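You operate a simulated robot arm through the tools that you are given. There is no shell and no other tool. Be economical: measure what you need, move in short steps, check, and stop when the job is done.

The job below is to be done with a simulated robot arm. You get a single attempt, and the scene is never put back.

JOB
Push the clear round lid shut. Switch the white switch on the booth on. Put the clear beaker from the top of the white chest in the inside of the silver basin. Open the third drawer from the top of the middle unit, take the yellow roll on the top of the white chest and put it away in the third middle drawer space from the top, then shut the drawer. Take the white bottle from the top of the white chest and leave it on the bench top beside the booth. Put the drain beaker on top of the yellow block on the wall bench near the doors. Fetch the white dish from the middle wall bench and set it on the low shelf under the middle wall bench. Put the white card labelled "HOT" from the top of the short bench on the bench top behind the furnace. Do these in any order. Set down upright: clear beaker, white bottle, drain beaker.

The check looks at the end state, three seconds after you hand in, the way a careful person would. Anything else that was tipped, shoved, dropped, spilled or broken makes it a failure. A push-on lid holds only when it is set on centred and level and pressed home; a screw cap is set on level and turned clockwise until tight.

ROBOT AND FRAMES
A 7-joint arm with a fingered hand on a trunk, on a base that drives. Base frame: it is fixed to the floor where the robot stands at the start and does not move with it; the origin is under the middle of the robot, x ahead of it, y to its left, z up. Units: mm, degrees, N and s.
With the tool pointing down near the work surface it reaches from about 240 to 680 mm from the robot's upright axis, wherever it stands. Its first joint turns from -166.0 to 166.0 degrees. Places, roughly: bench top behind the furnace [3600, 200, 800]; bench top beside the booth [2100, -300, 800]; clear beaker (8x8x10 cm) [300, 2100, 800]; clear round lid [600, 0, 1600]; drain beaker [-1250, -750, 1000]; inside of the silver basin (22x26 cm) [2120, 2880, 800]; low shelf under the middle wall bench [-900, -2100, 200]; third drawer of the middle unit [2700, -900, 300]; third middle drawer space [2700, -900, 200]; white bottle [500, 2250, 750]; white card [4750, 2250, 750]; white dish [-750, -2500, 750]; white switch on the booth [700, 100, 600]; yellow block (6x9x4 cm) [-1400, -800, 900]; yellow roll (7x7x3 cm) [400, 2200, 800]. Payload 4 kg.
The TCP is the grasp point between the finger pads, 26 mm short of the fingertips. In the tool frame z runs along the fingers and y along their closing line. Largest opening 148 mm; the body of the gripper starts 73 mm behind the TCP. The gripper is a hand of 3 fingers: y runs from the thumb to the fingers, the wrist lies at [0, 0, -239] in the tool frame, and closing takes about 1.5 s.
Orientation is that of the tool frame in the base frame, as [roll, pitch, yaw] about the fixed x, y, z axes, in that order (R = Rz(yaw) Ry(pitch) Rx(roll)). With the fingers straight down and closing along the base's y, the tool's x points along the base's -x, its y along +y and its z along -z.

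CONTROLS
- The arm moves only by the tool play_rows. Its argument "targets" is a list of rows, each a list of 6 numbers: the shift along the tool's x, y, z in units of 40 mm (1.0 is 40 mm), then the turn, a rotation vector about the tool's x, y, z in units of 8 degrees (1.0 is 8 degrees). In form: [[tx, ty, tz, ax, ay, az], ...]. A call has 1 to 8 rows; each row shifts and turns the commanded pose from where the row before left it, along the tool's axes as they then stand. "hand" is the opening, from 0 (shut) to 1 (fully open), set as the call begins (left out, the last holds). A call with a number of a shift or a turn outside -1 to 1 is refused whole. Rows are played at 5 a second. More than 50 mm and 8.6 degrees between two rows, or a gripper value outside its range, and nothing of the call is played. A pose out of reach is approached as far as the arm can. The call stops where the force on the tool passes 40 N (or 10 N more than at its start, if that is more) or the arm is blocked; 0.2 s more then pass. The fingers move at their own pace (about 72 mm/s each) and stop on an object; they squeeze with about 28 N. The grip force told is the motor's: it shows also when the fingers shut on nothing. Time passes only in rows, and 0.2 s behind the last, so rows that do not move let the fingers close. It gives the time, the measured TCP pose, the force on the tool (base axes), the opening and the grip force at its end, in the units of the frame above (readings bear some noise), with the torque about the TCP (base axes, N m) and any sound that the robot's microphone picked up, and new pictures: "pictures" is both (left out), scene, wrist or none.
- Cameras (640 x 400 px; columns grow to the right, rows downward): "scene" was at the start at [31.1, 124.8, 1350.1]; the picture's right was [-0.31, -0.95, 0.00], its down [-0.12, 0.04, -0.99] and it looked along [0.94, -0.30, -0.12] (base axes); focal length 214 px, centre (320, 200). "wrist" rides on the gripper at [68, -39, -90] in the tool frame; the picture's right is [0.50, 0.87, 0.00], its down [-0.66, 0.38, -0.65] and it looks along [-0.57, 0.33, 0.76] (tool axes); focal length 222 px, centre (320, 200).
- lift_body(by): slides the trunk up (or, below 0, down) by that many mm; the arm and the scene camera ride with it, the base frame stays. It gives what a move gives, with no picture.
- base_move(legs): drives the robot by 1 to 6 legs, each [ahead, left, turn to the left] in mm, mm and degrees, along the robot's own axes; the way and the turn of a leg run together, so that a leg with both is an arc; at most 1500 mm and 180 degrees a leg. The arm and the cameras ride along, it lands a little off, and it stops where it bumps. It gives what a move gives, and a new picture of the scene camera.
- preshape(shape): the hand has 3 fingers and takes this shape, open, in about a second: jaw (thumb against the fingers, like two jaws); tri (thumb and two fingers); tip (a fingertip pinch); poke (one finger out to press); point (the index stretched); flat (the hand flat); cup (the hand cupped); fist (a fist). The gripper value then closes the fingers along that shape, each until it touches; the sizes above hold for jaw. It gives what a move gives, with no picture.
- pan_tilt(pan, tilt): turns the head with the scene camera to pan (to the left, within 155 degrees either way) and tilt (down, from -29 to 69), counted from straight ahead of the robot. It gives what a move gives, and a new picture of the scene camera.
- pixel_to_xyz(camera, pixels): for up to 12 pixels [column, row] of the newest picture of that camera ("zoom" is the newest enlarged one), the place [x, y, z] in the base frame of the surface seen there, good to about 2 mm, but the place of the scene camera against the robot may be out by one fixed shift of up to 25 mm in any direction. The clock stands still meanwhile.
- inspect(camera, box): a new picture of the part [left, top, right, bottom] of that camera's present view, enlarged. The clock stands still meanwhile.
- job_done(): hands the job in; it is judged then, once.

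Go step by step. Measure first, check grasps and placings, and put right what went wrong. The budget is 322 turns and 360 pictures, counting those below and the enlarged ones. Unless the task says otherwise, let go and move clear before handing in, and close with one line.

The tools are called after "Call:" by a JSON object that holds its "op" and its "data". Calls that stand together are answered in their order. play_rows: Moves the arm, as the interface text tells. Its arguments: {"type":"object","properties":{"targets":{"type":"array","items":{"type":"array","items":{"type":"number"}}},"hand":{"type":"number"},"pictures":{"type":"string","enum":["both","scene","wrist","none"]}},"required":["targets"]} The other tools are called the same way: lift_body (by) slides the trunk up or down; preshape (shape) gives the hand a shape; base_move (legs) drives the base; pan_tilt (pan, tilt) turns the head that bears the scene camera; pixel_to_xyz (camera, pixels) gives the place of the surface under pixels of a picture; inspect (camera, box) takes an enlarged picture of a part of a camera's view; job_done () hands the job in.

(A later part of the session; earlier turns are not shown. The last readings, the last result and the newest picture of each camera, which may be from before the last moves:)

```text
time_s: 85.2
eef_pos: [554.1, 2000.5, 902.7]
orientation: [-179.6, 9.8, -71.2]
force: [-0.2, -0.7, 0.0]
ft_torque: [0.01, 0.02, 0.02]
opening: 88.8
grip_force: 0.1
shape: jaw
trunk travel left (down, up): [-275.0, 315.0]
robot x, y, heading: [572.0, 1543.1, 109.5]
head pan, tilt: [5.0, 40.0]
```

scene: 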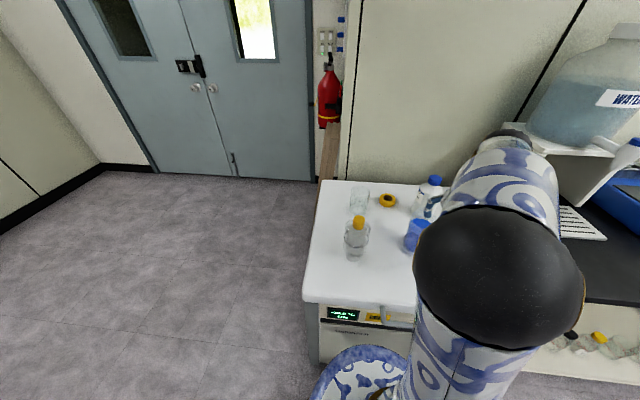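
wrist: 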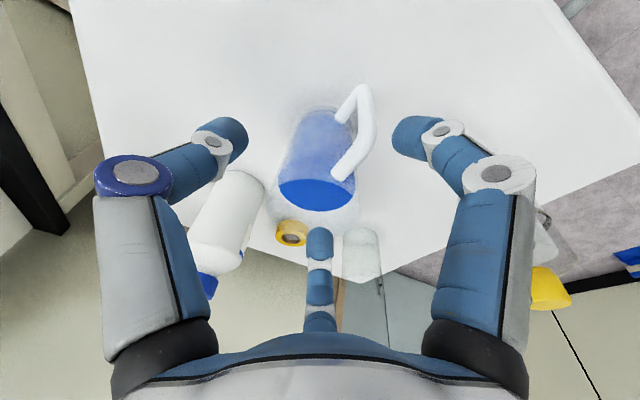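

The beaker sits near [303,2135], about 650 ahead and 59 left, with a yellow-capped flask in front of it. I'll raise the hand, level it and move over the beaker.

Call:
{"op": "play_rows", "data": {"targets": [[0, 0, -1, 0, 0.6, 0], [0, 0, -1, 0, 0.6, 0], [0, 0, -0.8, 0, 0, 0], [0, 1, 0, 0, 0, 0], [0, 1, 0, 0, 0, 0], [0, 1, 0, 0, 0, 0], [0, 1, 0, 0, 0, 0], [0, 0.85, 0, 0, 0, 0]], "hand": 1, "pictures": "none"}}

Call:
{"op": "base_move", "data": {"legs": [[50, 0, 0]]}}

Call:
{"op": "play_rows", "data": {"targets": [[-1, 0, 0, 0, 0, 0], [-1, 0, 0, 0, 0, 0], [-1, 0, 0, 0, 0, 0]], "pictures": "both"}}

```text
time_s: 87.0
eef_pos: [371.0, 1929.1, 1015.3]
orientation: [-179.6, 0.1, -71.2]
force: [1.1, -0.1, -0.1]
ft_torque: [-0.02, 0.03, 0.0]
opening: 147.9
grip_force: 0.1
shape: jaw
trunk travel left (down, up): [-275.0, 315.0]
robot x, y, heading: [567.5, 1543.8, 109.4]
head pan, tilt: [5.0, 40.0]
```

```text
time_s: 87.9
eef_pos: [354.7, 1975.6, 1015.9]
orientation: [-179.6, 0.1, -71.1]
force: [0.4, -0.7, 0.0]
ft_torque: [-0.01, 0.03, 0.03]
opening: 147.8
grip_force: 0.1
shape: jaw
trunk travel left (down, up): [-275.0, 315.0]
robot x, y, heading: [558.2, 1589.8, 109.2]
head pan, tilt: [5.0, 40.0]
```

scene: 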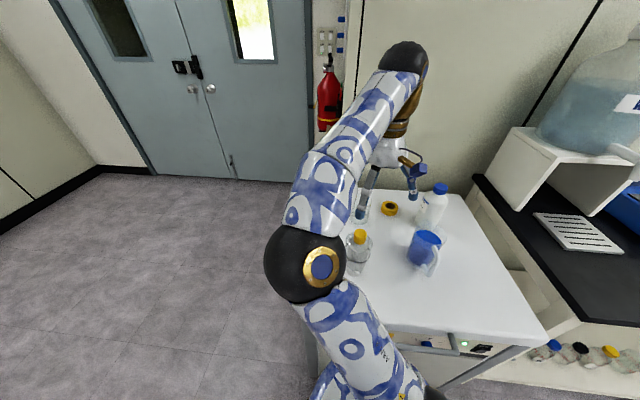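

```text
time_s: 88.7
eef_pos: [316.8, 2087.9, 1015.4]
orientation: [-179.7, 0.1, -71.2]
force: [-0.5, -0.6, 0.6]
ft_torque: [0.04, -0.04, 0.01]
opening: 148.0
grip_force: 0.0
shape: jaw
trunk travel left (down, up): [-275.0, 315.0]
robot x, y, heading: [556.0, 1593.2, 109.4]
head pan, tilt: [5.0, 40.0]
```

scene: 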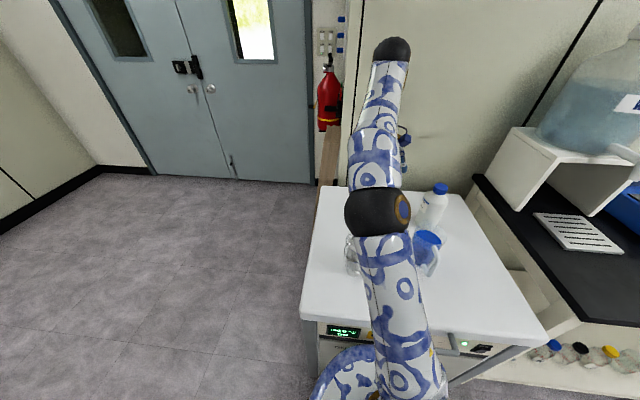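
wrist: 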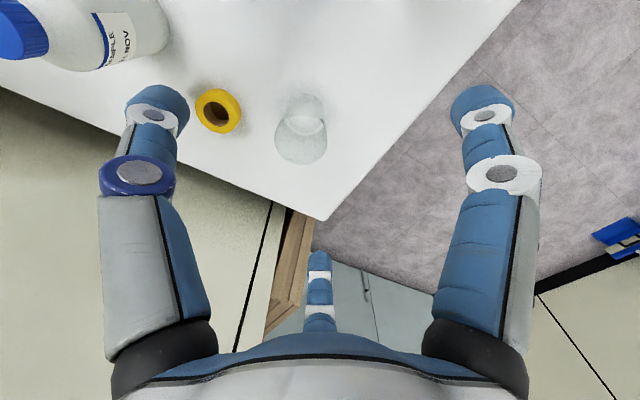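

The wrist camera sees the beaker at (302,130) and the roll at (218,110). I'll measure both and the bottle.

Call:
{"op": "pixel_to_xyz", "data": {"camera": "wrist", "pixels": [[300, 162], [278, 140], [325, 135], [300, 140], [302, 96], [300, 100], [205, 97], [238, 118], [218, 112], [225, 95], [204, 123], [20, 30]]}}

Call:
{"op": "inspect", "data": {"camera": "wrist", "box": [190, 70, 350, 170]}}

```text
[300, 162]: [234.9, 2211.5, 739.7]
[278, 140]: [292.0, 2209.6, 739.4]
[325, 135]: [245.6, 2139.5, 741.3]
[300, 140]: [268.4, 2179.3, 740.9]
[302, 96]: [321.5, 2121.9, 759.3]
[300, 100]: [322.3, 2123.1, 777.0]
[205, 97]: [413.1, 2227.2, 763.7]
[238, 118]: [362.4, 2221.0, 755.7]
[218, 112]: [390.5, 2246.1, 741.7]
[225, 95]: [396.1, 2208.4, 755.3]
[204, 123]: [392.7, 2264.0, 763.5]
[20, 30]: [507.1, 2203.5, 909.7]
```

```text
4.00 times, centred on (270, 120) of wrist
```

zoom: 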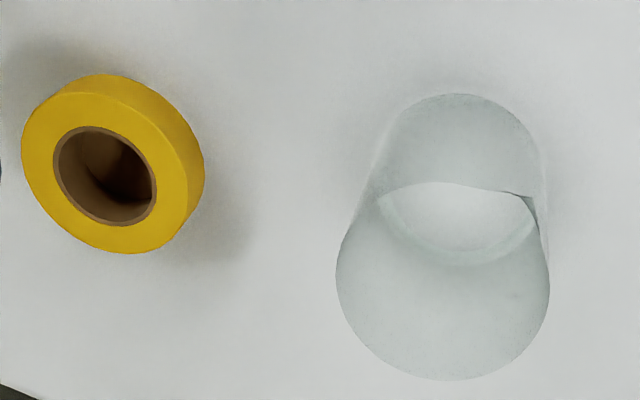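

The beaker's axis works out at [294,2142], rim z 840, chest top z 740. I'll move over it and descend to TCP z 795.

Call:
{"op": "play_rows", "data": {"targets": [[-0.73, 0.05, 0, 0, 0, 0], [-0.73, 0.05, 0, 0, 0, 0], [0, 0, 1, 0, 0, 0], [0, 0, 1, 0, 0, 0]], "pictures": "wrist"}}

```text
time_s: 89.7
eef_pos: [304.0, 2115.8, 921.6]
orientation: [-179.8, 0.1, -71.1]
force: [0.4, 0.1, -0.2]
ft_torque: [0.0, -0.01, -0.01]
opening: 147.7
grip_force: 0.1
shape: jaw
out of reach, approached as far as the arm can: row 1, 2
trunk travel left (down, up): [-275.0, 315.0]
robot x, y, heading: [555.1, 1590.3, 109.4]
head pan, tilt: [5.0, 40.0]
```

wrist: 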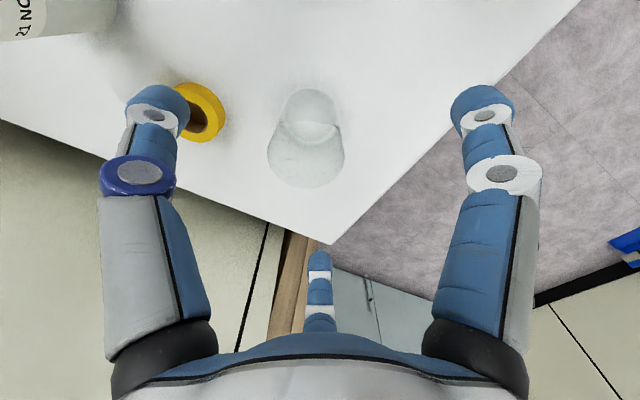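

The arm is at its reach limit, about 25 mm short of the beaker. I'll bring the base 35 mm closer and check.

Call:
{"op": "base_move", "data": {"legs": [[35, 0, 0]]}}

Call:
{"op": "play_rows", "data": {"targets": [[0, 0, 0.3, 0, 0, 0]], "pictures": "wrist"}}

```text
time_s: 90.5
eef_pos: [300.0, 2123.0, 920.2]
orientation: [-179.6, 0.1, -71.0]
force: [0.5, 0.0, -0.6]
ft_torque: [0.03, 0.0, -0.04]
opening: 148.0
grip_force: 0.2
shape: jaw
trunk travel left (down, up): [-275.0, 315.0]
robot x, y, heading: [552.8, 1595.4, 109.5]
head pan, tilt: [5.0, 40.0]
stopped in leg 1: the robot was blocked; the commanded pose is now the measured one
```

scene: 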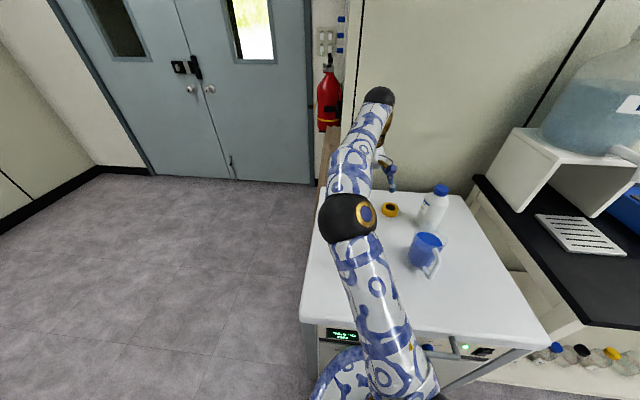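

```text
time_s: 90.9
eef_pos: [301.6, 2123.3, 909.4]
orientation: [-179.6, 0.0, -71.0]
force: [0.0, -0.6, -0.2]
ft_torque: [-0.01, 0.04, 0.0]
opening: 147.8
grip_force: 0.2
shape: jaw
trunk travel left (down, up): [-275.0, 315.0]
robot x, y, heading: [553.4, 1599.3, 109.3]
head pan, tilt: [5.0, 40.0]
```

wrist: 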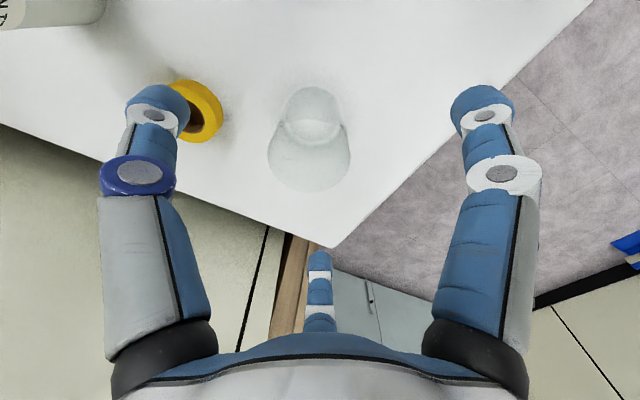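

The base touched the chest, so I'll back off 6 mm. I also want to know where the middle digit at wrist (319,255) sits relative to the beaker.

Call:
{"op": "base_move", "data": {"legs": [[-8, 0, 0]]}}

Call:
{"op": "play_rows", "data": {"targets": [[0, 0, 1, 0, 0, 0]], "pictures": "wrist"}}

Call:
{"op": "pixel_to_xyz", "data": {"camera": "wrist", "pixels": [[320, 256], [320, 275], [320, 295], [158, 95], [485, 95], [320, 320]]}}

```text
time_s: 91.6
eef_pos: [303.9, 2115.5, 909.8]
orientation: [-179.6, 0.2, -71.1]
force: [0.6, 0.0, 0.0]
ft_torque: [-0.05, 0.04, -0.01]
opening: 147.7
grip_force: 0.1
shape: jaw
trunk travel left (down, up): [-275.0, 315.0]
robot x, y, heading: [554.2, 1590.5, 109.3]
head pan, tilt: [5.0, 40.0]
```

scene: 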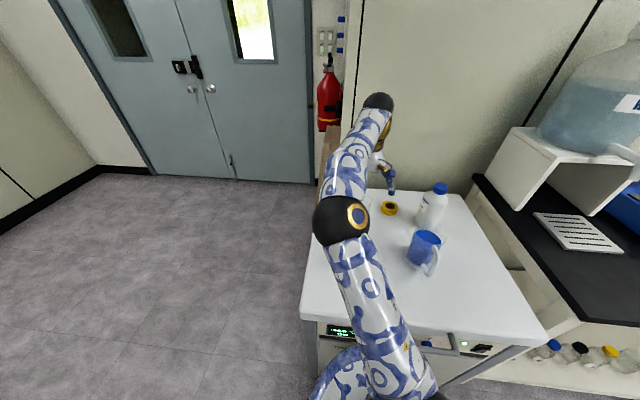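

```text
time_s: 92.0
eef_pos: [303.6, 2115.5, 869.9]
orientation: [-179.6, 0.1, -71.1]
force: [0.0, -0.1, -1.0]
ft_torque: [0.01, 0.0, 0.02]
opening: 148.1
grip_force: 0.1
shape: jaw
trunk travel left (down, up): [-275.0, 315.0]
robot x, y, heading: [557.0, 1593.4, 109.3]
head pan, tilt: [5.0, 40.0]
```

wrist: 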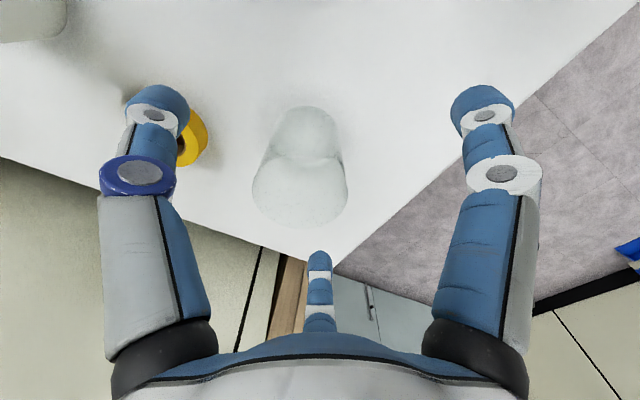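

```text
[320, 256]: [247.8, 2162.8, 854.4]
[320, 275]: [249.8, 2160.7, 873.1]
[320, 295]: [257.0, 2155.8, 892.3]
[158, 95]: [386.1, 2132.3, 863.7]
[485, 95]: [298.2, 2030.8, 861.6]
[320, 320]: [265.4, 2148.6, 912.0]
```

The hand turns out to be three-sided, with digits about 120° apart and roughly 75 mm from the axis, so I must centre on the beaker before descending. I'll move 29 mm further out at this height.

Call:
{"op": "play_rows", "data": {"targets": [[-0.36, 0, 0, 0, 0, 0], [-0.36, 0, 0, 0, 0, 0]], "pictures": "none"}}

```text
time_s: 92.6
eef_pos: [294.4, 2142.7, 870.5]
orientation: [-179.6, 0.1, -71.0]
force: [-0.2, -0.2, 0.8]
ft_torque: [0.0, 0.01, -0.01]
opening: 148.0
grip_force: 0.1
shape: jaw
trunk travel left (down, up): [-275.0, 315.0]
robot x, y, heading: [556.8, 1588.2, 109.5]
head pan, tilt: [5.0, 40.0]
```

The hand is centred over the beaker. I'll descend to z 795 and look.

Call:
{"op": "play_rows", "data": {"targets": [[0, 0, 0.7, 0, 0, 0], [0, 0, 0.6, 0, 0, 0], [0, 0, 0.55, 0, 0, 0]], "pictures": "wrist"}}

```text
time_s: 93.4
eef_pos: [293.8, 2144.3, 797.3]
orientation: [-179.6, 0.2, -71.1]
force: [0.6, 0.5, 0.2]
ft_torque: [0.01, -0.01, 0.0]
opening: 147.8
grip_force: 0.0
shape: jaw
trunk travel left (down, up): [-275.0, 315.0]
robot x, y, heading: [552.3, 1590.8, 108.8]
head pan, tilt: [5.0, 40.0]
```

wrist: 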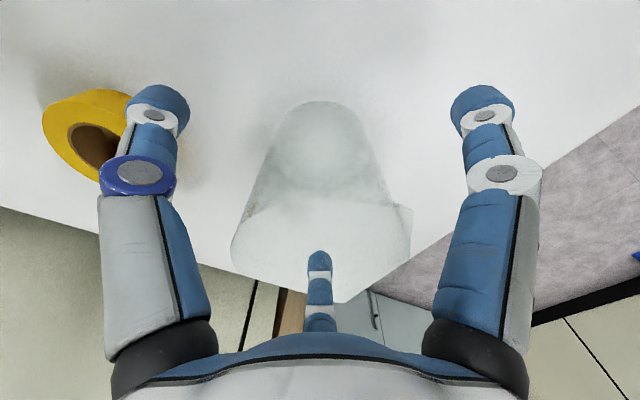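

The beaker is between the digits. I'll close on it.

Call:
{"op": "play_rows", "data": {"targets": [[0, 0, 0, 0, 0, 0], [0, 0, 0, 0, 0, 0], [0, 0, 0, 0, 0, 0], [0, 0, 0, 0, 0, 0], [0, 0, 0, 0, 0, 0], [0, 0, 0, 0, 0, 0], [0, 0, 0, 0, 0, 0]], "hand": 0, "pictures": "wrist"}}

```text
time_s: 95.0
eef_pos: [293.6, 2143.4, 796.5]
orientation: [-179.6, 0.1, -71.1]
force: [-0.2, -0.3, 0.1]
ft_torque: [-0.02, 0.01, 0.02]
opening: 59.2
grip_force: 28.1
shape: jaw
trunk travel left (down, up): [-275.0, 315.0]
robot x, y, heading: [557.6, 1592.0, 109.2]
head pan, tilt: [5.0, 40.0]
```

wrist: 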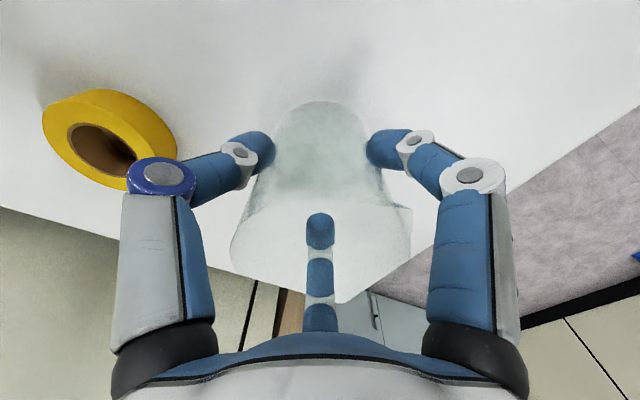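

It stopped at 59 mm with 28 N, so the beaker is held. I'll lift it.

Call:
{"op": "play_rows", "data": {"targets": [[0, 0, -0.5, 0, 0, 0], [0, 0, -1, 0, 0, 0], [0, 0, -1, 0, 0, 0], [0, 0, -1, 0, 0, 0], [0, 0, -1, 0, 0, 0]], "pictures": "both"}}

```text
time_s: 96.2
eef_pos: [295.8, 2141.9, 972.3]
orientation: [-179.3, 0.2, -71.4]
force: [-1.9, -0.1, -0.8]
ft_torque: [0.05, -0.12, 0.01]
opening: 58.4
grip_force: 27.9
shape: jaw
out of reach, approached as far as the arm can: row 5
trunk travel left (down, up): [-275.0, 315.0]
robot x, y, heading: [556.6, 1593.7, 109.5]
head pan, tilt: [5.0, 40.0]
```

scene: 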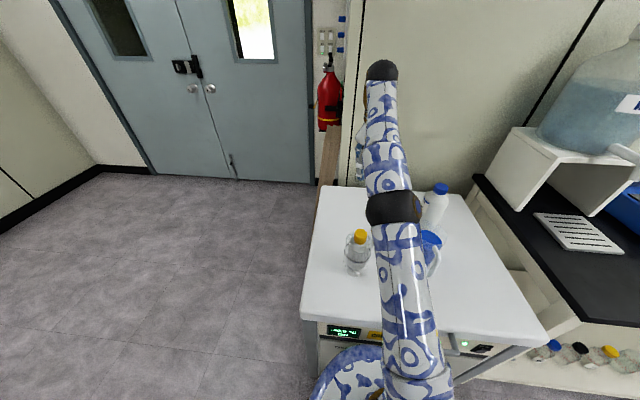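
wrist: 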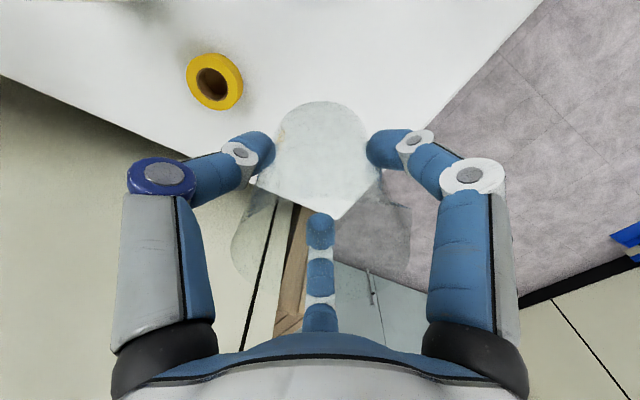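

The beaker is lifted cleanly. I'll raise the trunk to clear the flask, back away and look towards the basin.

Call:
{"op": "lift_body", "data": {"by": 130}}

Call:
{"op": "base_move", "data": {"legs": [[-450, 0, 0], [0, 0, -40]]}}

Call:
{"op": "pan_tilt", "data": {"pan": -20, "tilt": 20}}

```text
time_s: 97.8
eef_pos: [294.3, 2142.1, 1099.4]
orientation: [-179.5, 0.0, -71.1]
force: [0.2, -0.1, -1.3]
ft_torque: [0.02, -0.03, -0.01]
opening: 58.8
grip_force: 27.9
shape: jaw
trunk travel left (down, up): [-405.0, 185.0]
robot x, y, heading: [557.4, 1589.0, 109.1]
head pan, tilt: [5.0, 40.0]
```

```text
time_s: 102.4
eef_pos: [856.5, 1754.3, 1099.6]
orientation: [-179.6, 0.0, -110.7]
force: [1.8, 0.0, -0.8]
ft_torque: [-0.01, 0.0, 0.0]
opening: 58.3
grip_force: 27.9
shape: jaw
trunk travel left (down, up): [-405.0, 185.0]
robot x, y, heading: [705.2, 1163.3, 69.7]
head pan, tilt: [5.0, 40.0]
```

scene: 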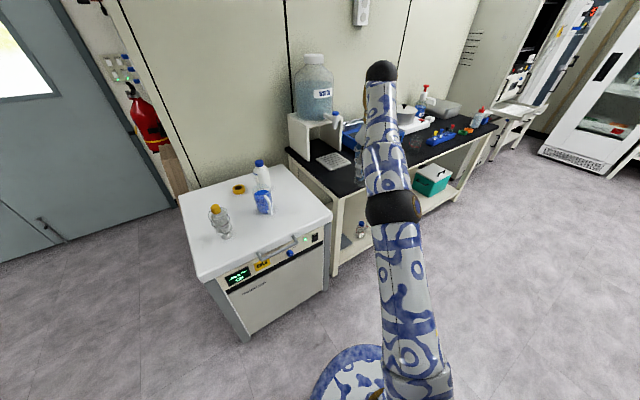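

```text
time_s: 103.3
eef_pos: [856.1, 1755.2, 1099.9]
orientation: [-179.7, 0.0, -110.7]
force: [0.4, 0.2, -0.7]
ft_torque: [-0.01, 0.02, 0.02]
opening: 58.6
grip_force: 28.3
shape: jaw
trunk travel left (down, up): [-405.0, 185.0]
robot x, y, heading: [703.6, 1167.6, 69.4]
head pan, tilt: [-20.0, 20.0]
```

scene: 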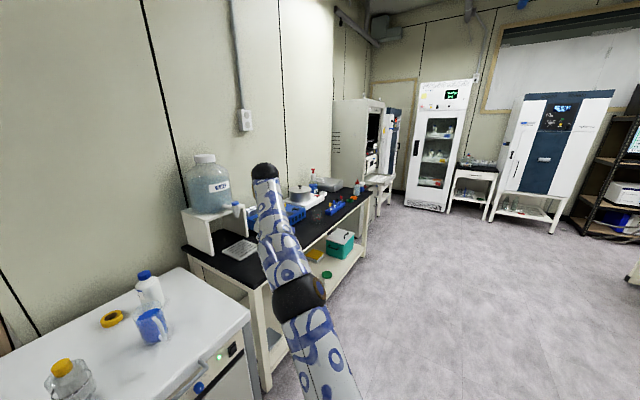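

The basin is on the far bench past the water carboy. I'll turn to face that bench and drive along it.

Call:
{"op": "base_move", "data": {"legs": [[0, 0, 38.6], [100, -900, 0], [330, -974, 0]]}}

Call:
{"op": "pan_tilt", "data": {"pan": 15, "tilt": 40}}

```text
time_s: 114.8
eef_pos: [2106.7, 2705.3, 1100.4]
orientation: [-179.6, 0.1, -71.9]
force: [-1.1, -0.5, -0.5]
ft_torque: [0.02, -0.02, 0.02]
opening: 58.6
grip_force: 28.5
shape: jaw
trunk travel left (down, up): [-405.0, 185.0]
robot x, y, heading: [2359.6, 2145.5, 108.7]
head pan, tilt: [-20.0, 20.0]
```

scene: 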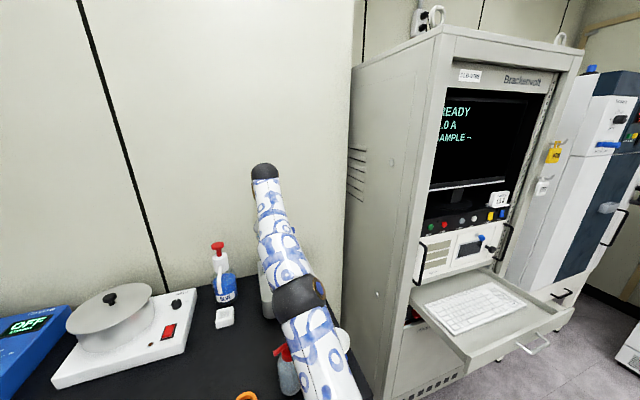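

```text
time_s: 115.8
eef_pos: [2107.4, 2703.5, 1099.6]
orientation: [-179.6, 0.0, -72.0]
force: [-0.5, -0.7, -1.4]
ft_torque: [-0.02, 0.01, 0.04]
opening: 58.4
grip_force: 28.2
shape: jaw
trunk travel left (down, up): [-405.0, 185.0]
robot x, y, heading: [2362.3, 2146.2, 108.5]
head pan, tilt: [15.0, 40.0]
```

scene: 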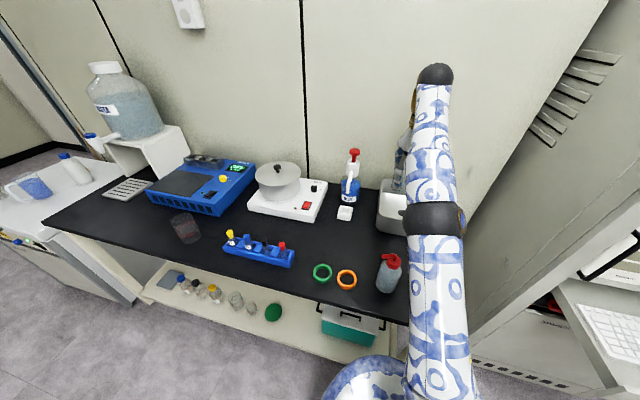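

The silver basin shows at (393,205), just behind the arm. I'll look through the wrist camera and measure.

Call:
{"op": "play_rows", "data": {"targets": [[0, 0, 0, 0, 0, 0]], "pictures": "wrist"}}

Call:
{"op": "inspect", "data": {"camera": "scene", "box": [330, 140, 474, 310]}}

Call:
{"op": "pixel_to_xyz", "data": {"camera": "scene", "pixels": [[382, 180], [378, 225], [392, 213], [403, 192], [390, 198], [400, 230], [355, 160], [345, 212], [390, 260], [405, 315], [350, 290], [420, 200]]}}

```text
time_s: 116.2
eef_pos: [2105.7, 2703.8, 1101.2]
orientation: [-179.5, -0.1, -71.8]
force: [0.1, 0.0, -2.1]
ft_torque: [0.04, 0.0, 0.0]
opening: 58.5
grip_force: 27.7
shape: jaw
trunk travel left (down, up): [-405.0, 185.0]
robot x, y, heading: [2360.0, 2149.6, 108.6]
head pan, tilt: [15.0, 40.0]
```

wrist: 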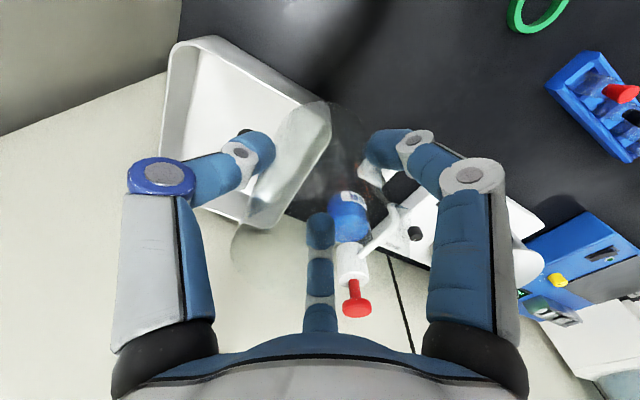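

```text
2.35 times, centred on (402, 225) of scene
```

zoom: 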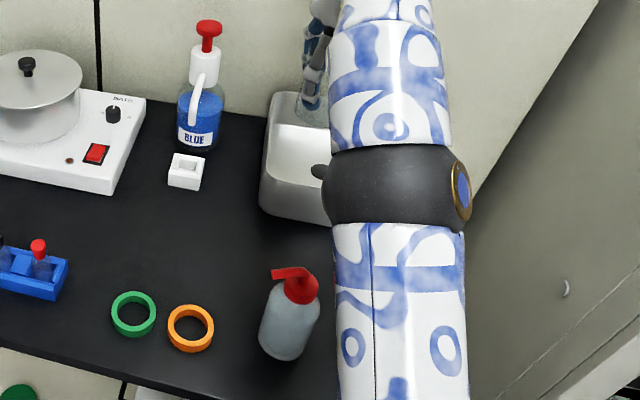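

```text
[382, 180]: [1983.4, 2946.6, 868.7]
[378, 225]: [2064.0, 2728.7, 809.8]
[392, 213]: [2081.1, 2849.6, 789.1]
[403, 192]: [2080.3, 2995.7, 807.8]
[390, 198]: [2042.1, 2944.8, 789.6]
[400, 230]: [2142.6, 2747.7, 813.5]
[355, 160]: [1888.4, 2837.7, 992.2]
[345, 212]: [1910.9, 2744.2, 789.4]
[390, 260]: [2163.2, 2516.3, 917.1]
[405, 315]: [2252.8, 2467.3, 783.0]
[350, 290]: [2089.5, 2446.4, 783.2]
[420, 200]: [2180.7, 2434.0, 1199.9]
```

Call:
{"op": "pixel_to_xyz", "data": {"camera": "wrist", "pixels": [[182, 42], [212, 38], [325, 108], [318, 140], [245, 215], [165, 170], [225, 90], [240, 115], [290, 110], [200, 130], [160, 110], [280, 180]]}}

Call:
{"op": "inspect", "data": {"camera": "wrist", "box": [140, 20, 396, 230]}}

```text
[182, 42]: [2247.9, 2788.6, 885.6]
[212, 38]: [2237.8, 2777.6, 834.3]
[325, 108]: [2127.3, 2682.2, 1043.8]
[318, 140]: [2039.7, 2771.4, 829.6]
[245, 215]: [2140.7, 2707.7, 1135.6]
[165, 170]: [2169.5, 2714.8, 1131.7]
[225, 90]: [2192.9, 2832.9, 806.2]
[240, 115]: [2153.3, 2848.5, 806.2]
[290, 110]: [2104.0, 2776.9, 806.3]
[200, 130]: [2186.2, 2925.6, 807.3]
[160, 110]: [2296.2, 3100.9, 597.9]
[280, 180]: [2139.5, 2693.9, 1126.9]
```

```text
1.90 times, centred on (268, 125) of wrist
```

zoom: 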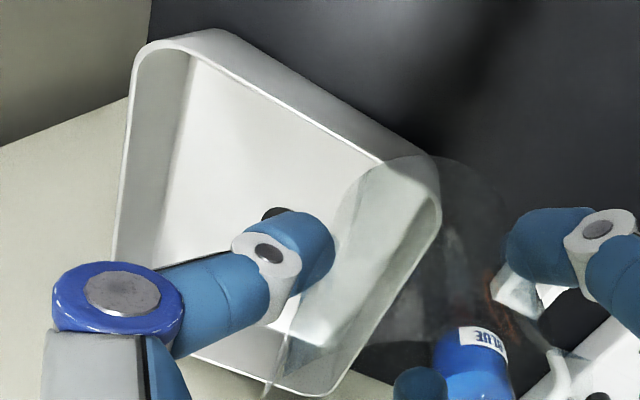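

The basin floor is at z 806, its rim at 886, and its front wall about 640 ahead of the robot. I need the bench edge position to know how close the base can go.

Call:
{"op": "pixel_to_xyz", "data": {"camera": "scene", "pixels": [[395, 318], [395, 322], [395, 326], [340, 300], [300, 290], [350, 330], [350, 350], [380, 345], [250, 320], [400, 385]]}}

Call:
{"op": "inspect", "data": {"camera": "scene", "box": [280, 260, 480, 400]}}

```text
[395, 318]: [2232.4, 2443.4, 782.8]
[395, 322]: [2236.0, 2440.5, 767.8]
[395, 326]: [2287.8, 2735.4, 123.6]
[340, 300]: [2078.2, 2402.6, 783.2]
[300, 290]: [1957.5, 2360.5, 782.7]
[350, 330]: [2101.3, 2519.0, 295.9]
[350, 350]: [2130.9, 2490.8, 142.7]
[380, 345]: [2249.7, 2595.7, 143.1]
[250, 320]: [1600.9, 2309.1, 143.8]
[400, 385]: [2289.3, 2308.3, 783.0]
```

```text
2.86 times, centred on (380, 330) of scene
```

zoom: 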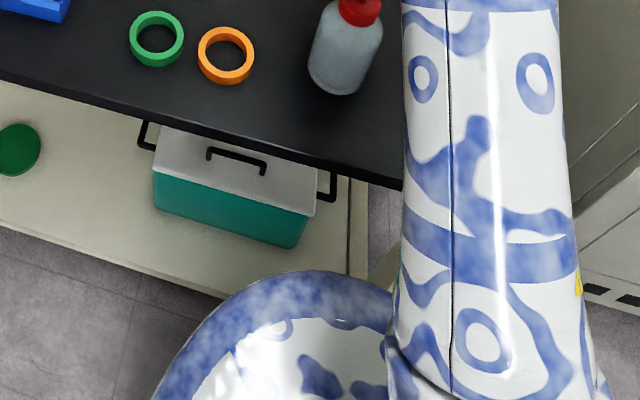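

Call:
{"op": "pixel_to_xyz", "data": {"camera": "wrist", "pixels": [[204, 56], [212, 60], [225, 66], [240, 72], [255, 80], [270, 88], [285, 97], [250, 72], [260, 76], [262, 68], [280, 85], [240, 62]]}}

```text
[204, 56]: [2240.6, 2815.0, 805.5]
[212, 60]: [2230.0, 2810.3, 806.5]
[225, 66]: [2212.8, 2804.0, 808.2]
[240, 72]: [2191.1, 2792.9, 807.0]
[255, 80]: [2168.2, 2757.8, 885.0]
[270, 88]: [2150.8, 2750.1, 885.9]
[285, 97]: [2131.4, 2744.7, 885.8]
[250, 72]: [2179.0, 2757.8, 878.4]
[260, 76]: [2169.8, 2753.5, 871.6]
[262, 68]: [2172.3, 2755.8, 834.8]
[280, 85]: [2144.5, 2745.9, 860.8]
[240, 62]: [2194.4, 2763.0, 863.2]
```

The basin floor starts about 666 ahead, so the beaker axis needs to be about 712 ahead. I'll raise the trunk for best reach and move the base 22 mm closer.

Call:
{"op": "lift_body", "data": {"by": 100}}

Call:
{"op": "base_move", "data": {"legs": [[22, 0, 0]]}}

Call:
{"op": "play_rows", "data": {"targets": [[0, -0.7, 0.8, 0, 0, 0], [0, -0.6, 1, 0, 0, 0], [0, 0, 1, 0, 0, 0], [0, 0, 1, 0, 0, 0], [0, 0, 1, 0, 0, 0]], "pictures": "wrist"}}

```text
time_s: 117.5
eef_pos: [2106.4, 2704.6, 1200.0]
orientation: [-179.7, 0.0, -71.8]
force: [0.9, 0.2, -0.7]
ft_torque: [-0.03, 0.01, -0.05]
opening: 58.5
grip_force: 27.9
shape: jaw
trunk travel left (down, up): [-505.0, 85.0]
robot x, y, heading: [2358.7, 2150.1, 108.6]
head pan, tilt: [15.0, 40.0]
```

```text
time_s: 118.3
eef_pos: [2099.5, 2726.0, 1199.8]
orientation: [-179.6, -0.1, -71.9]
force: [-0.4, -0.4, -1.3]
ft_torque: [-0.02, 0.0, 0.01]
opening: 58.7
grip_force: 28.4
shape: jaw
trunk travel left (down, up): [-505.0, 85.0]
robot x, y, heading: [2350.1, 2169.4, 108.4]
head pan, tilt: [15.0, 40.0]
```

scene: 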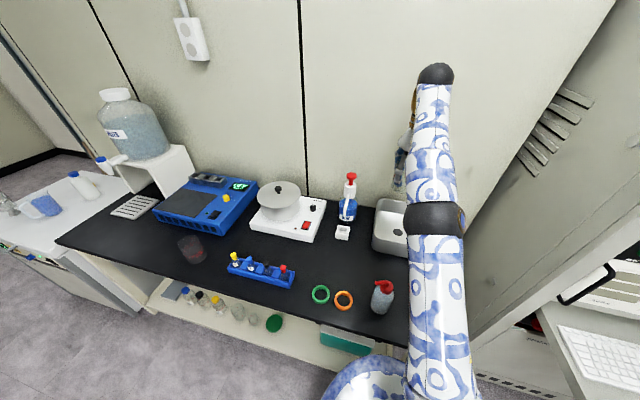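

```text
time_s: 119.5
eef_pos: [2151.0, 2742.6, 1007.0]
orientation: [-179.6, 0.0, -71.8]
force: [0.5, 0.0, -1.9]
ft_torque: [0.02, -0.02, -0.03]
opening: 58.2
grip_force: 28.3
shape: jaw
trunk travel left (down, up): [-505.0, 85.0]
robot x, y, heading: [2353.5, 2171.8, 108.7]
head pan, tilt: [15.0, 40.0]
```

wrist: 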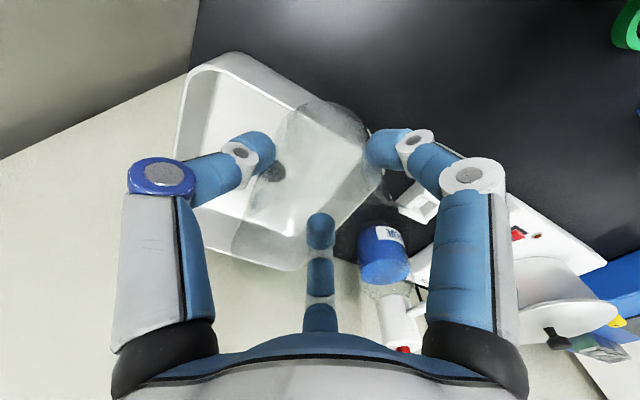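

The beaker is in front of the basin. I'll lower 45 mm, move out 83 mm over the basin and check.

Call:
{"op": "play_rows", "data": {"targets": [[-0.2, 0, 0.6, 0, 0, 0], [-0.6, -0.05, 0.5, 0, 0, 0], [-0.65, 0, 0, 0, 0, 0], [-0.65, 0, 0, 0, 0, 0]], "pictures": "wrist"}}

```text
time_s: 120.5
eef_pos: [2128.2, 2823.7, 964.4]
orientation: [-179.5, -0.1, -71.9]
force: [-0.2, 0.5, -1.5]
ft_torque: [0.02, -0.04, 0.0]
opening: 58.2
grip_force: 28.6
shape: jaw
trunk travel left (down, up): [-505.0, 85.0]
robot x, y, heading: [2352.3, 2173.6, 108.5]
head pan, tilt: [15.0, 40.0]
```

wrist: 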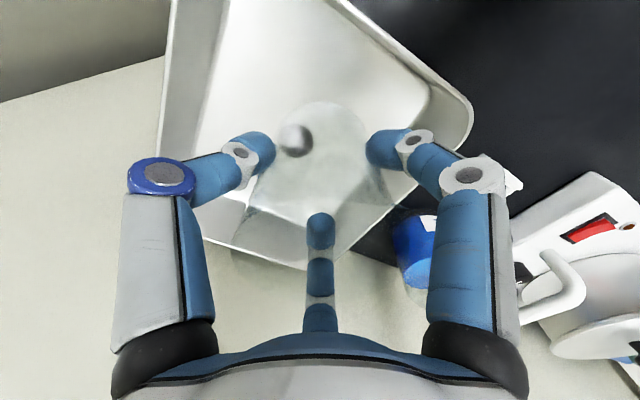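

The beaker is over the basin. I'll lower it, slowly at the end.

Call:
{"op": "play_rows", "data": {"targets": [[-0.05, 0, 1, 0, 0, 0], [-0.1, 0, 0.9, 0, 0, 0], [0, 0, 0.3, 0, 0, 0], [0, 0, 0.1, 0, 0, 0], [0, 0, 0.1, 0, 0, 0], [0, 0, 0.1, 0, 0, 0]], "pictures": "wrist"}}

```text
time_s: 121.9
eef_pos: [2124.8, 2829.2, 863.6]
orientation: [-179.6, 0.1, -71.9]
force: [-0.8, -0.2, -1.6]
ft_torque: [0.03, -0.02, 0.04]
opening: 58.3
grip_force: 27.6
shape: jaw
trunk travel left (down, up): [-505.0, 85.0]
robot x, y, heading: [2354.8, 2170.6, 108.5]
head pan, tilt: [15.0, 40.0]
```

wrist: 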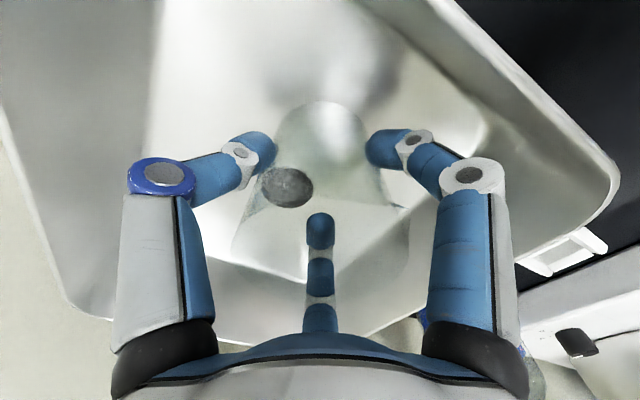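

There's no contact yet at z 863.6. I'll go on in 2–3 mm steps.

Call:
{"op": "play_rows", "data": {"targets": [[0, 0, 0.06, 0, 0, 0], [0, 0, 0.06, 0, 0, 0]], "pictures": "none"}}

Call:
{"op": "play_rows", "data": {"targets": [[0, 0, 0.06, 0, 0, 0]], "pictures": "none"}}

```text
time_s: 122.5
eef_pos: [2124.5, 2828.2, 862.4]
orientation: [-179.6, 0.2, -71.8]
force: [-1.0, 3.1, 21.9]
ft_torque: [0.11, -0.08, 0.0]
opening: 58.9
grip_force: 28.0
shape: jaw
trunk travel left (down, up): [-505.0, 85.0]
robot x, y, heading: [2351.0, 2171.0, 108.5]
head pan, tilt: [15.0, 40.0]
```

```text
time_s: 122.9
eef_pos: [2126.7, 2828.4, 860.9]
orientation: [-179.5, 0.4, -71.7]
force: [-2.1, 6.4, 40.2]
ft_torque: [0.21, -0.04, 0.17]
opening: 60.0
grip_force: 28.0
shape: jaw
trunk travel left (down, up): [-505.0, 85.0]
robot x, y, heading: [2349.5, 2172.8, 108.5]
head pan, tilt: [15.0, 40.0]
```

It's on the floor, pressing with 40 N. I'll ease up 3 mm and open partway.

Call:
{"op": "play_rows", "data": {"targets": [[0, 0, -0.08, 0, 0, 0]], "pictures": "none"}}

Call:
{"op": "play_rows", "data": {"targets": [[0, 0, 0, 0, 0, 0], [0, 0, 0, 0, 0, 0], [0, 0, 0, 0, 0, 0], [0, 0, 0, 0, 0, 0]], "hand": 0.78, "pictures": "wrist"}}

```text
time_s: 123.3
eef_pos: [2125.2, 2827.9, 860.8]
orientation: [-179.7, 0.0, -71.8]
force: [-1.8, 8.1, 31.0]
ft_torque: [0.34, -0.03, 0.18]
opening: 59.9
grip_force: 28.0
shape: jaw
trunk travel left (down, up): [-505.0, 85.0]
robot x, y, heading: [2350.0, 2169.6, 108.7]
head pan, tilt: [15.0, 40.0]
```

```text
time_s: 124.3
eef_pos: [2124.7, 2827.7, 859.6]
orientation: [-179.6, -0.1, -71.9]
force: [0.1, -0.2, 0.1]
ft_torque: [-0.01, -0.01, 0.0]
opening: 115.0
grip_force: 0.0
shape: jaw
trunk travel left (down, up): [-505.0, 85.0]
robot x, y, heading: [2346.8, 2170.8, 108.5]
head pan, tilt: [15.0, 40.0]
```

wrist: 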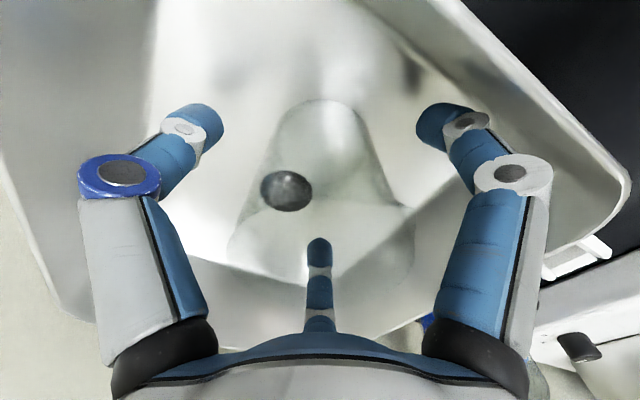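

The beaker stands on the basin floor. I'll rise straight up and check.

Call:
{"op": "play_rows", "data": {"targets": [[0, 0, -0.5, 0, 0, 0], [0, 0, -1, 0, 0, 0], [0, 0, -1, 0, 0, 0], [0, 0, -1, 0, 0, 0], [0.5, 0, -1, 0, 0, 0], [0.5, 0, -1, 0, 0, 0]], "pictures": "wrist"}}

```text
time_s: 125.7
eef_pos: [2135.6, 2790.4, 1082.3]
orientation: [-179.6, 0.0, -71.8]
force: [-0.1, 0.8, 0.3]
ft_torque: [-0.01, 0.0, 0.03]
opening: 115.1
grip_force: 0.2
shape: jaw
trunk travel left (down, up): [-505.0, 85.0]
robot x, y, heading: [2353.4, 2173.1, 108.5]
head pan, tilt: [15.0, 40.0]
```

wrist: 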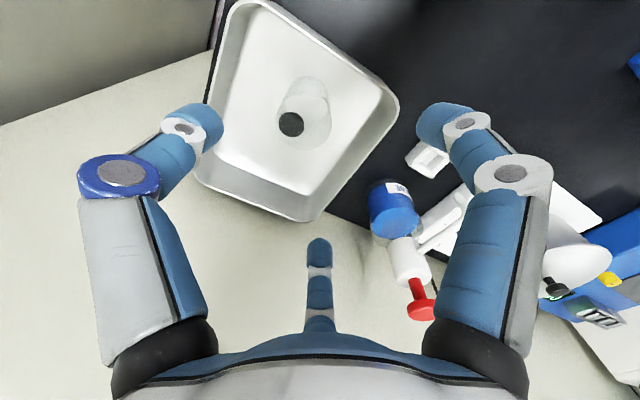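

The beaker stands upright in the basin. Now back to the chest for the white bottle.

Call:
{"op": "base_move", "data": {"legs": [[-250, 0, 0], [0, 1400, 0], [0, 320, 0], [200, 0, 0]]}}

Call:
{"op": "play_rows", "data": {"targets": [[0, 0, 0, 0, 0, 0]], "hand": 1, "pictures": "wrist"}}

```text
time_s: 137.1
eef_pos: [504.8, 2185.4, 1080.9]
orientation: [-179.5, 0.1, -71.1]
force: [0.1, 0.6, -0.4]
ft_torque: [0.01, -0.03, 0.0]
opening: 115.2
grip_force: 0.1
shape: jaw
trunk travel left (down, up): [-505.0, 85.0]
robot x, y, heading: [732.6, 1567.2, 109.4]
head pan, tilt: [15.0, 40.0]
```

scene: 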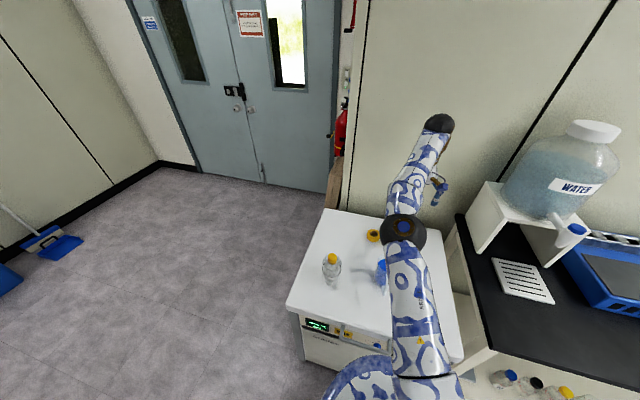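

```text
time_s: 137.5
eef_pos: [505.3, 2184.6, 1081.7]
orientation: [-179.6, 0.1, -71.1]
force: [0.9, 0.7, 0.4]
ft_torque: [0.0, 0.01, 0.0]
opening: 147.9
grip_force: 0.1
shape: jaw
trunk travel left (down, up): [-505.0, 85.0]
robot x, y, heading: [728.2, 1567.2, 109.5]
head pan, tilt: [15.0, 40.0]
```

wrist: 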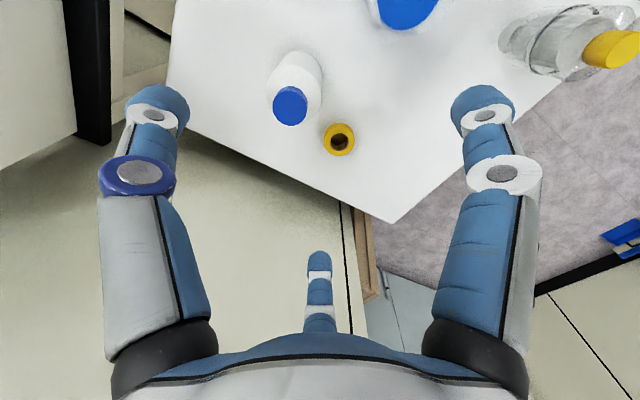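

The bottle is right below, with its blue cap at wrist (291,105). I'll measure it and its neighbours.

Call:
{"op": "pixel_to_xyz", "data": {"camera": "wrist", "pixels": [[291, 106], [275, 106], [307, 106], [291, 90], [291, 121], [305, 75], [320, 80], [270, 75], [339, 139], [328, 132], [352, 146], [405, 10]]}}

Call:
{"op": "inspect", "data": {"camera": "wrist", "box": [235, 30, 395, 170]}}

```text
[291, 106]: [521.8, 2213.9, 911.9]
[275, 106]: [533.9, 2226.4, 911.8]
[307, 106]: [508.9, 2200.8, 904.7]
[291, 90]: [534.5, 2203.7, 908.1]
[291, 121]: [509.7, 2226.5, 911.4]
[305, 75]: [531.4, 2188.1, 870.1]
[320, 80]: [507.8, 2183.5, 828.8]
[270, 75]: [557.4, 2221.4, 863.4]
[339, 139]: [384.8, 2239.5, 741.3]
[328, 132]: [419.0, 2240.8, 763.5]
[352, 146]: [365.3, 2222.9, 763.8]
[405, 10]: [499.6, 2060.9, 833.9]
```

```text
2.86 times, centred on (315, 100) of wrist
```

zoom: 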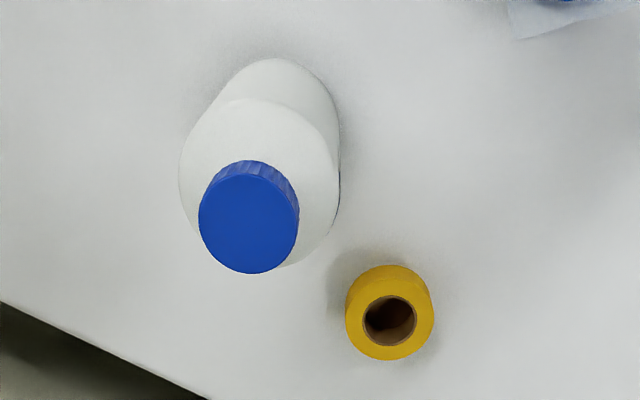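

The bottle axis is [522,2214], top z 912, about 72 mm wide, and the roll is near [392,2235]. I'll lower first, centre over the cap and then descend to z 852.

Call:
{"op": "play_rows", "data": {"targets": [[0, 0, 1, 0, 0, 0], [0, 0, 1, 0, 0, 0], [0, 0, 1, 0, 0, 0], [-0.28, -0.32, 0, 0, 0, 0], [-0.28, -0.32, 0, 0, 0, 0]], "hand": 0.8, "pictures": "wrist"}}

```text
time_s: 138.7
eef_pos: [521.4, 2214.3, 962.2]
orientation: [-179.6, 0.1, -71.1]
force: [-0.3, -0.3, -1.0]
ft_torque: [0.03, -0.01, 0.03]
opening: 118.5
grip_force: 0.1
shape: jaw
trunk travel left (down, up): [-505.0, 85.0]
robot x, y, heading: [729.3, 1573.0, 109.3]
head pan, tilt: [15.0, 40.0]
```

wrist: 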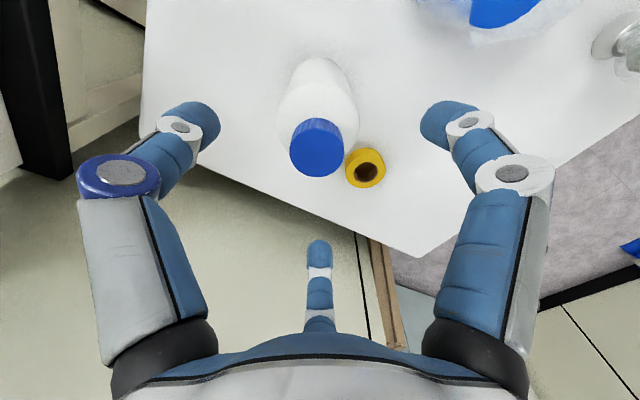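

Centred over the cap at (317,148). I'll descend to z 852 and close.

Call:
{"op": "play_rows", "data": {"targets": [[0, 0, 0.9, 0, 0, 0], [0, 0, 0.9, 0, 0, 0], [0, 0, 0.95, 0, 0, 0]], "pictures": "wrist"}}

Call:
{"op": "play_rows", "data": {"targets": [[0, 0, 0, 0, 0, 0], [0, 0, 0, 0, 0, 0], [0, 0, 0, 0, 0, 0], [0, 0, 0, 0, 0, 0], [0, 0, 0, 0, 0, 0], [0, 0, 0, 0, 0, 0]], "hand": 0, "pictures": "wrist"}}

```text
time_s: 139.5
eef_pos: [523.1, 2214.0, 851.2]
orientation: [-179.6, -0.1, -71.0]
force: [1.0, 0.2, 0.9]
ft_torque: [-0.03, 0.0, -0.03]
opening: 118.5
grip_force: 0.1
shape: jaw
trunk travel left (down, up): [-505.0, 85.0]
robot x, y, heading: [732.8, 1568.1, 109.2]
head pan, tilt: [15.0, 40.0]
```

wrist: 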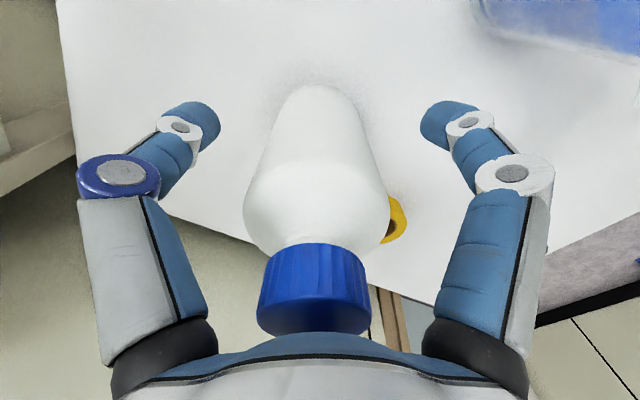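

```text
time_s: 140.9
eef_pos: [524.6, 2214.3, 851.9]
orientation: [-179.6, 0.0, -71.0]
force: [0.5, 0.1, 0.2]
ft_torque: [0.02, -0.07, 0.0]
opening: 65.2
grip_force: 27.8
shape: jaw
trunk travel left (down, up): [-505.0, 85.0]
robot x, y, heading: [733.5, 1572.0, 109.5]
head pan, tilt: [15.0, 40.0]
```

wrist: 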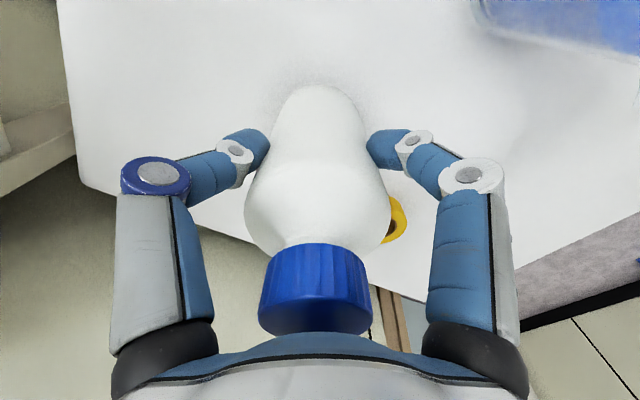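

The bottle is gripped at 65 mm. I'll lift by arm and trunk to clear the jug, then back off.

Call:
{"op": "play_rows", "data": {"targets": [[0, 0, -0.5, 0, 0, 0], [0, 0, -0.9, 0, 0, 0], [0, 0, -0.9, 0, 0, 0]], "pictures": "wrist"}}

Call:
{"op": "lift_body", "data": {"by": 80}}

Call:
{"op": "base_move", "data": {"legs": [[-350, 0, 0]]}}

```text
time_s: 141.7
eef_pos: [523.4, 2214.8, 944.6]
orientation: [-179.6, -0.1, -71.1]
force: [-0.2, 0.2, -4.9]
ft_torque: [-0.02, 0.03, 0.0]
opening: 65.4
grip_force: 28.5
shape: jaw
trunk travel left (down, up): [-505.0, 85.0]
robot x, y, heading: [731.1, 1568.3, 109.3]
head pan, tilt: [15.0, 40.0]
```

wrist: 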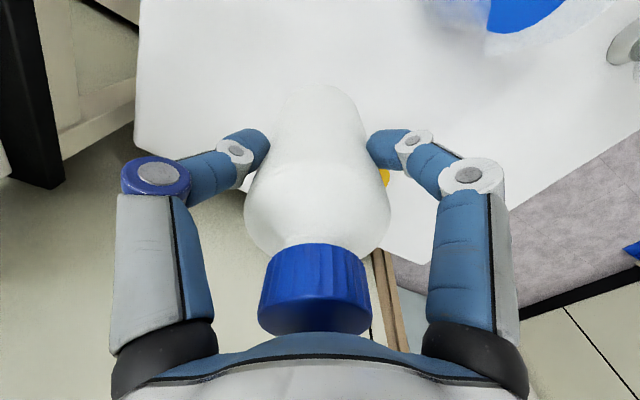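

```text
time_s: 142.8
eef_pos: [522.0, 2215.7, 1024.6]
orientation: [-179.6, -0.1, -71.1]
force: [0.1, -0.1, -5.7]
ft_torque: [0.02, -0.02, 0.01]
opening: 65.1
grip_force: 28.2
shape: jaw
trunk travel left (down, up): [-585.0, 5.0]
robot x, y, heading: [728.0, 1569.6, 109.2]
head pan, tilt: [15.0, 40.0]
```

```text
time_s: 145.1
eef_pos: [640.5, 1884.4, 1025.9]
orientation: [-179.6, 0.0, -71.1]
force: [1.1, -0.4, -5.2]
ft_torque: [-0.02, -0.02, -0.02]
opening: 65.2
grip_force: 28.4
shape: jaw
trunk travel left (down, up): [-585.0, 5.0]
robot x, y, heading: [847.1, 1237.1, 109.4]
head pan, tilt: [15.0, 40.0]
```

scene: 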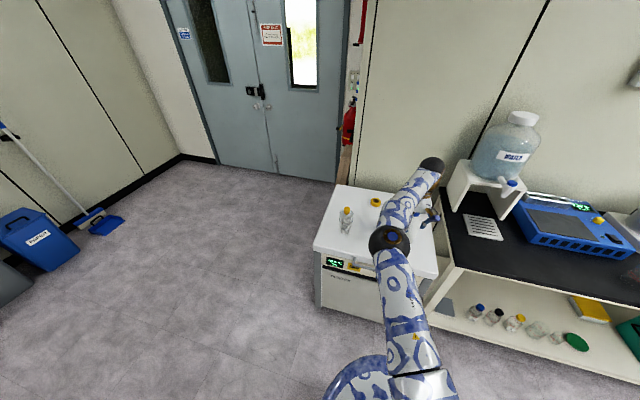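

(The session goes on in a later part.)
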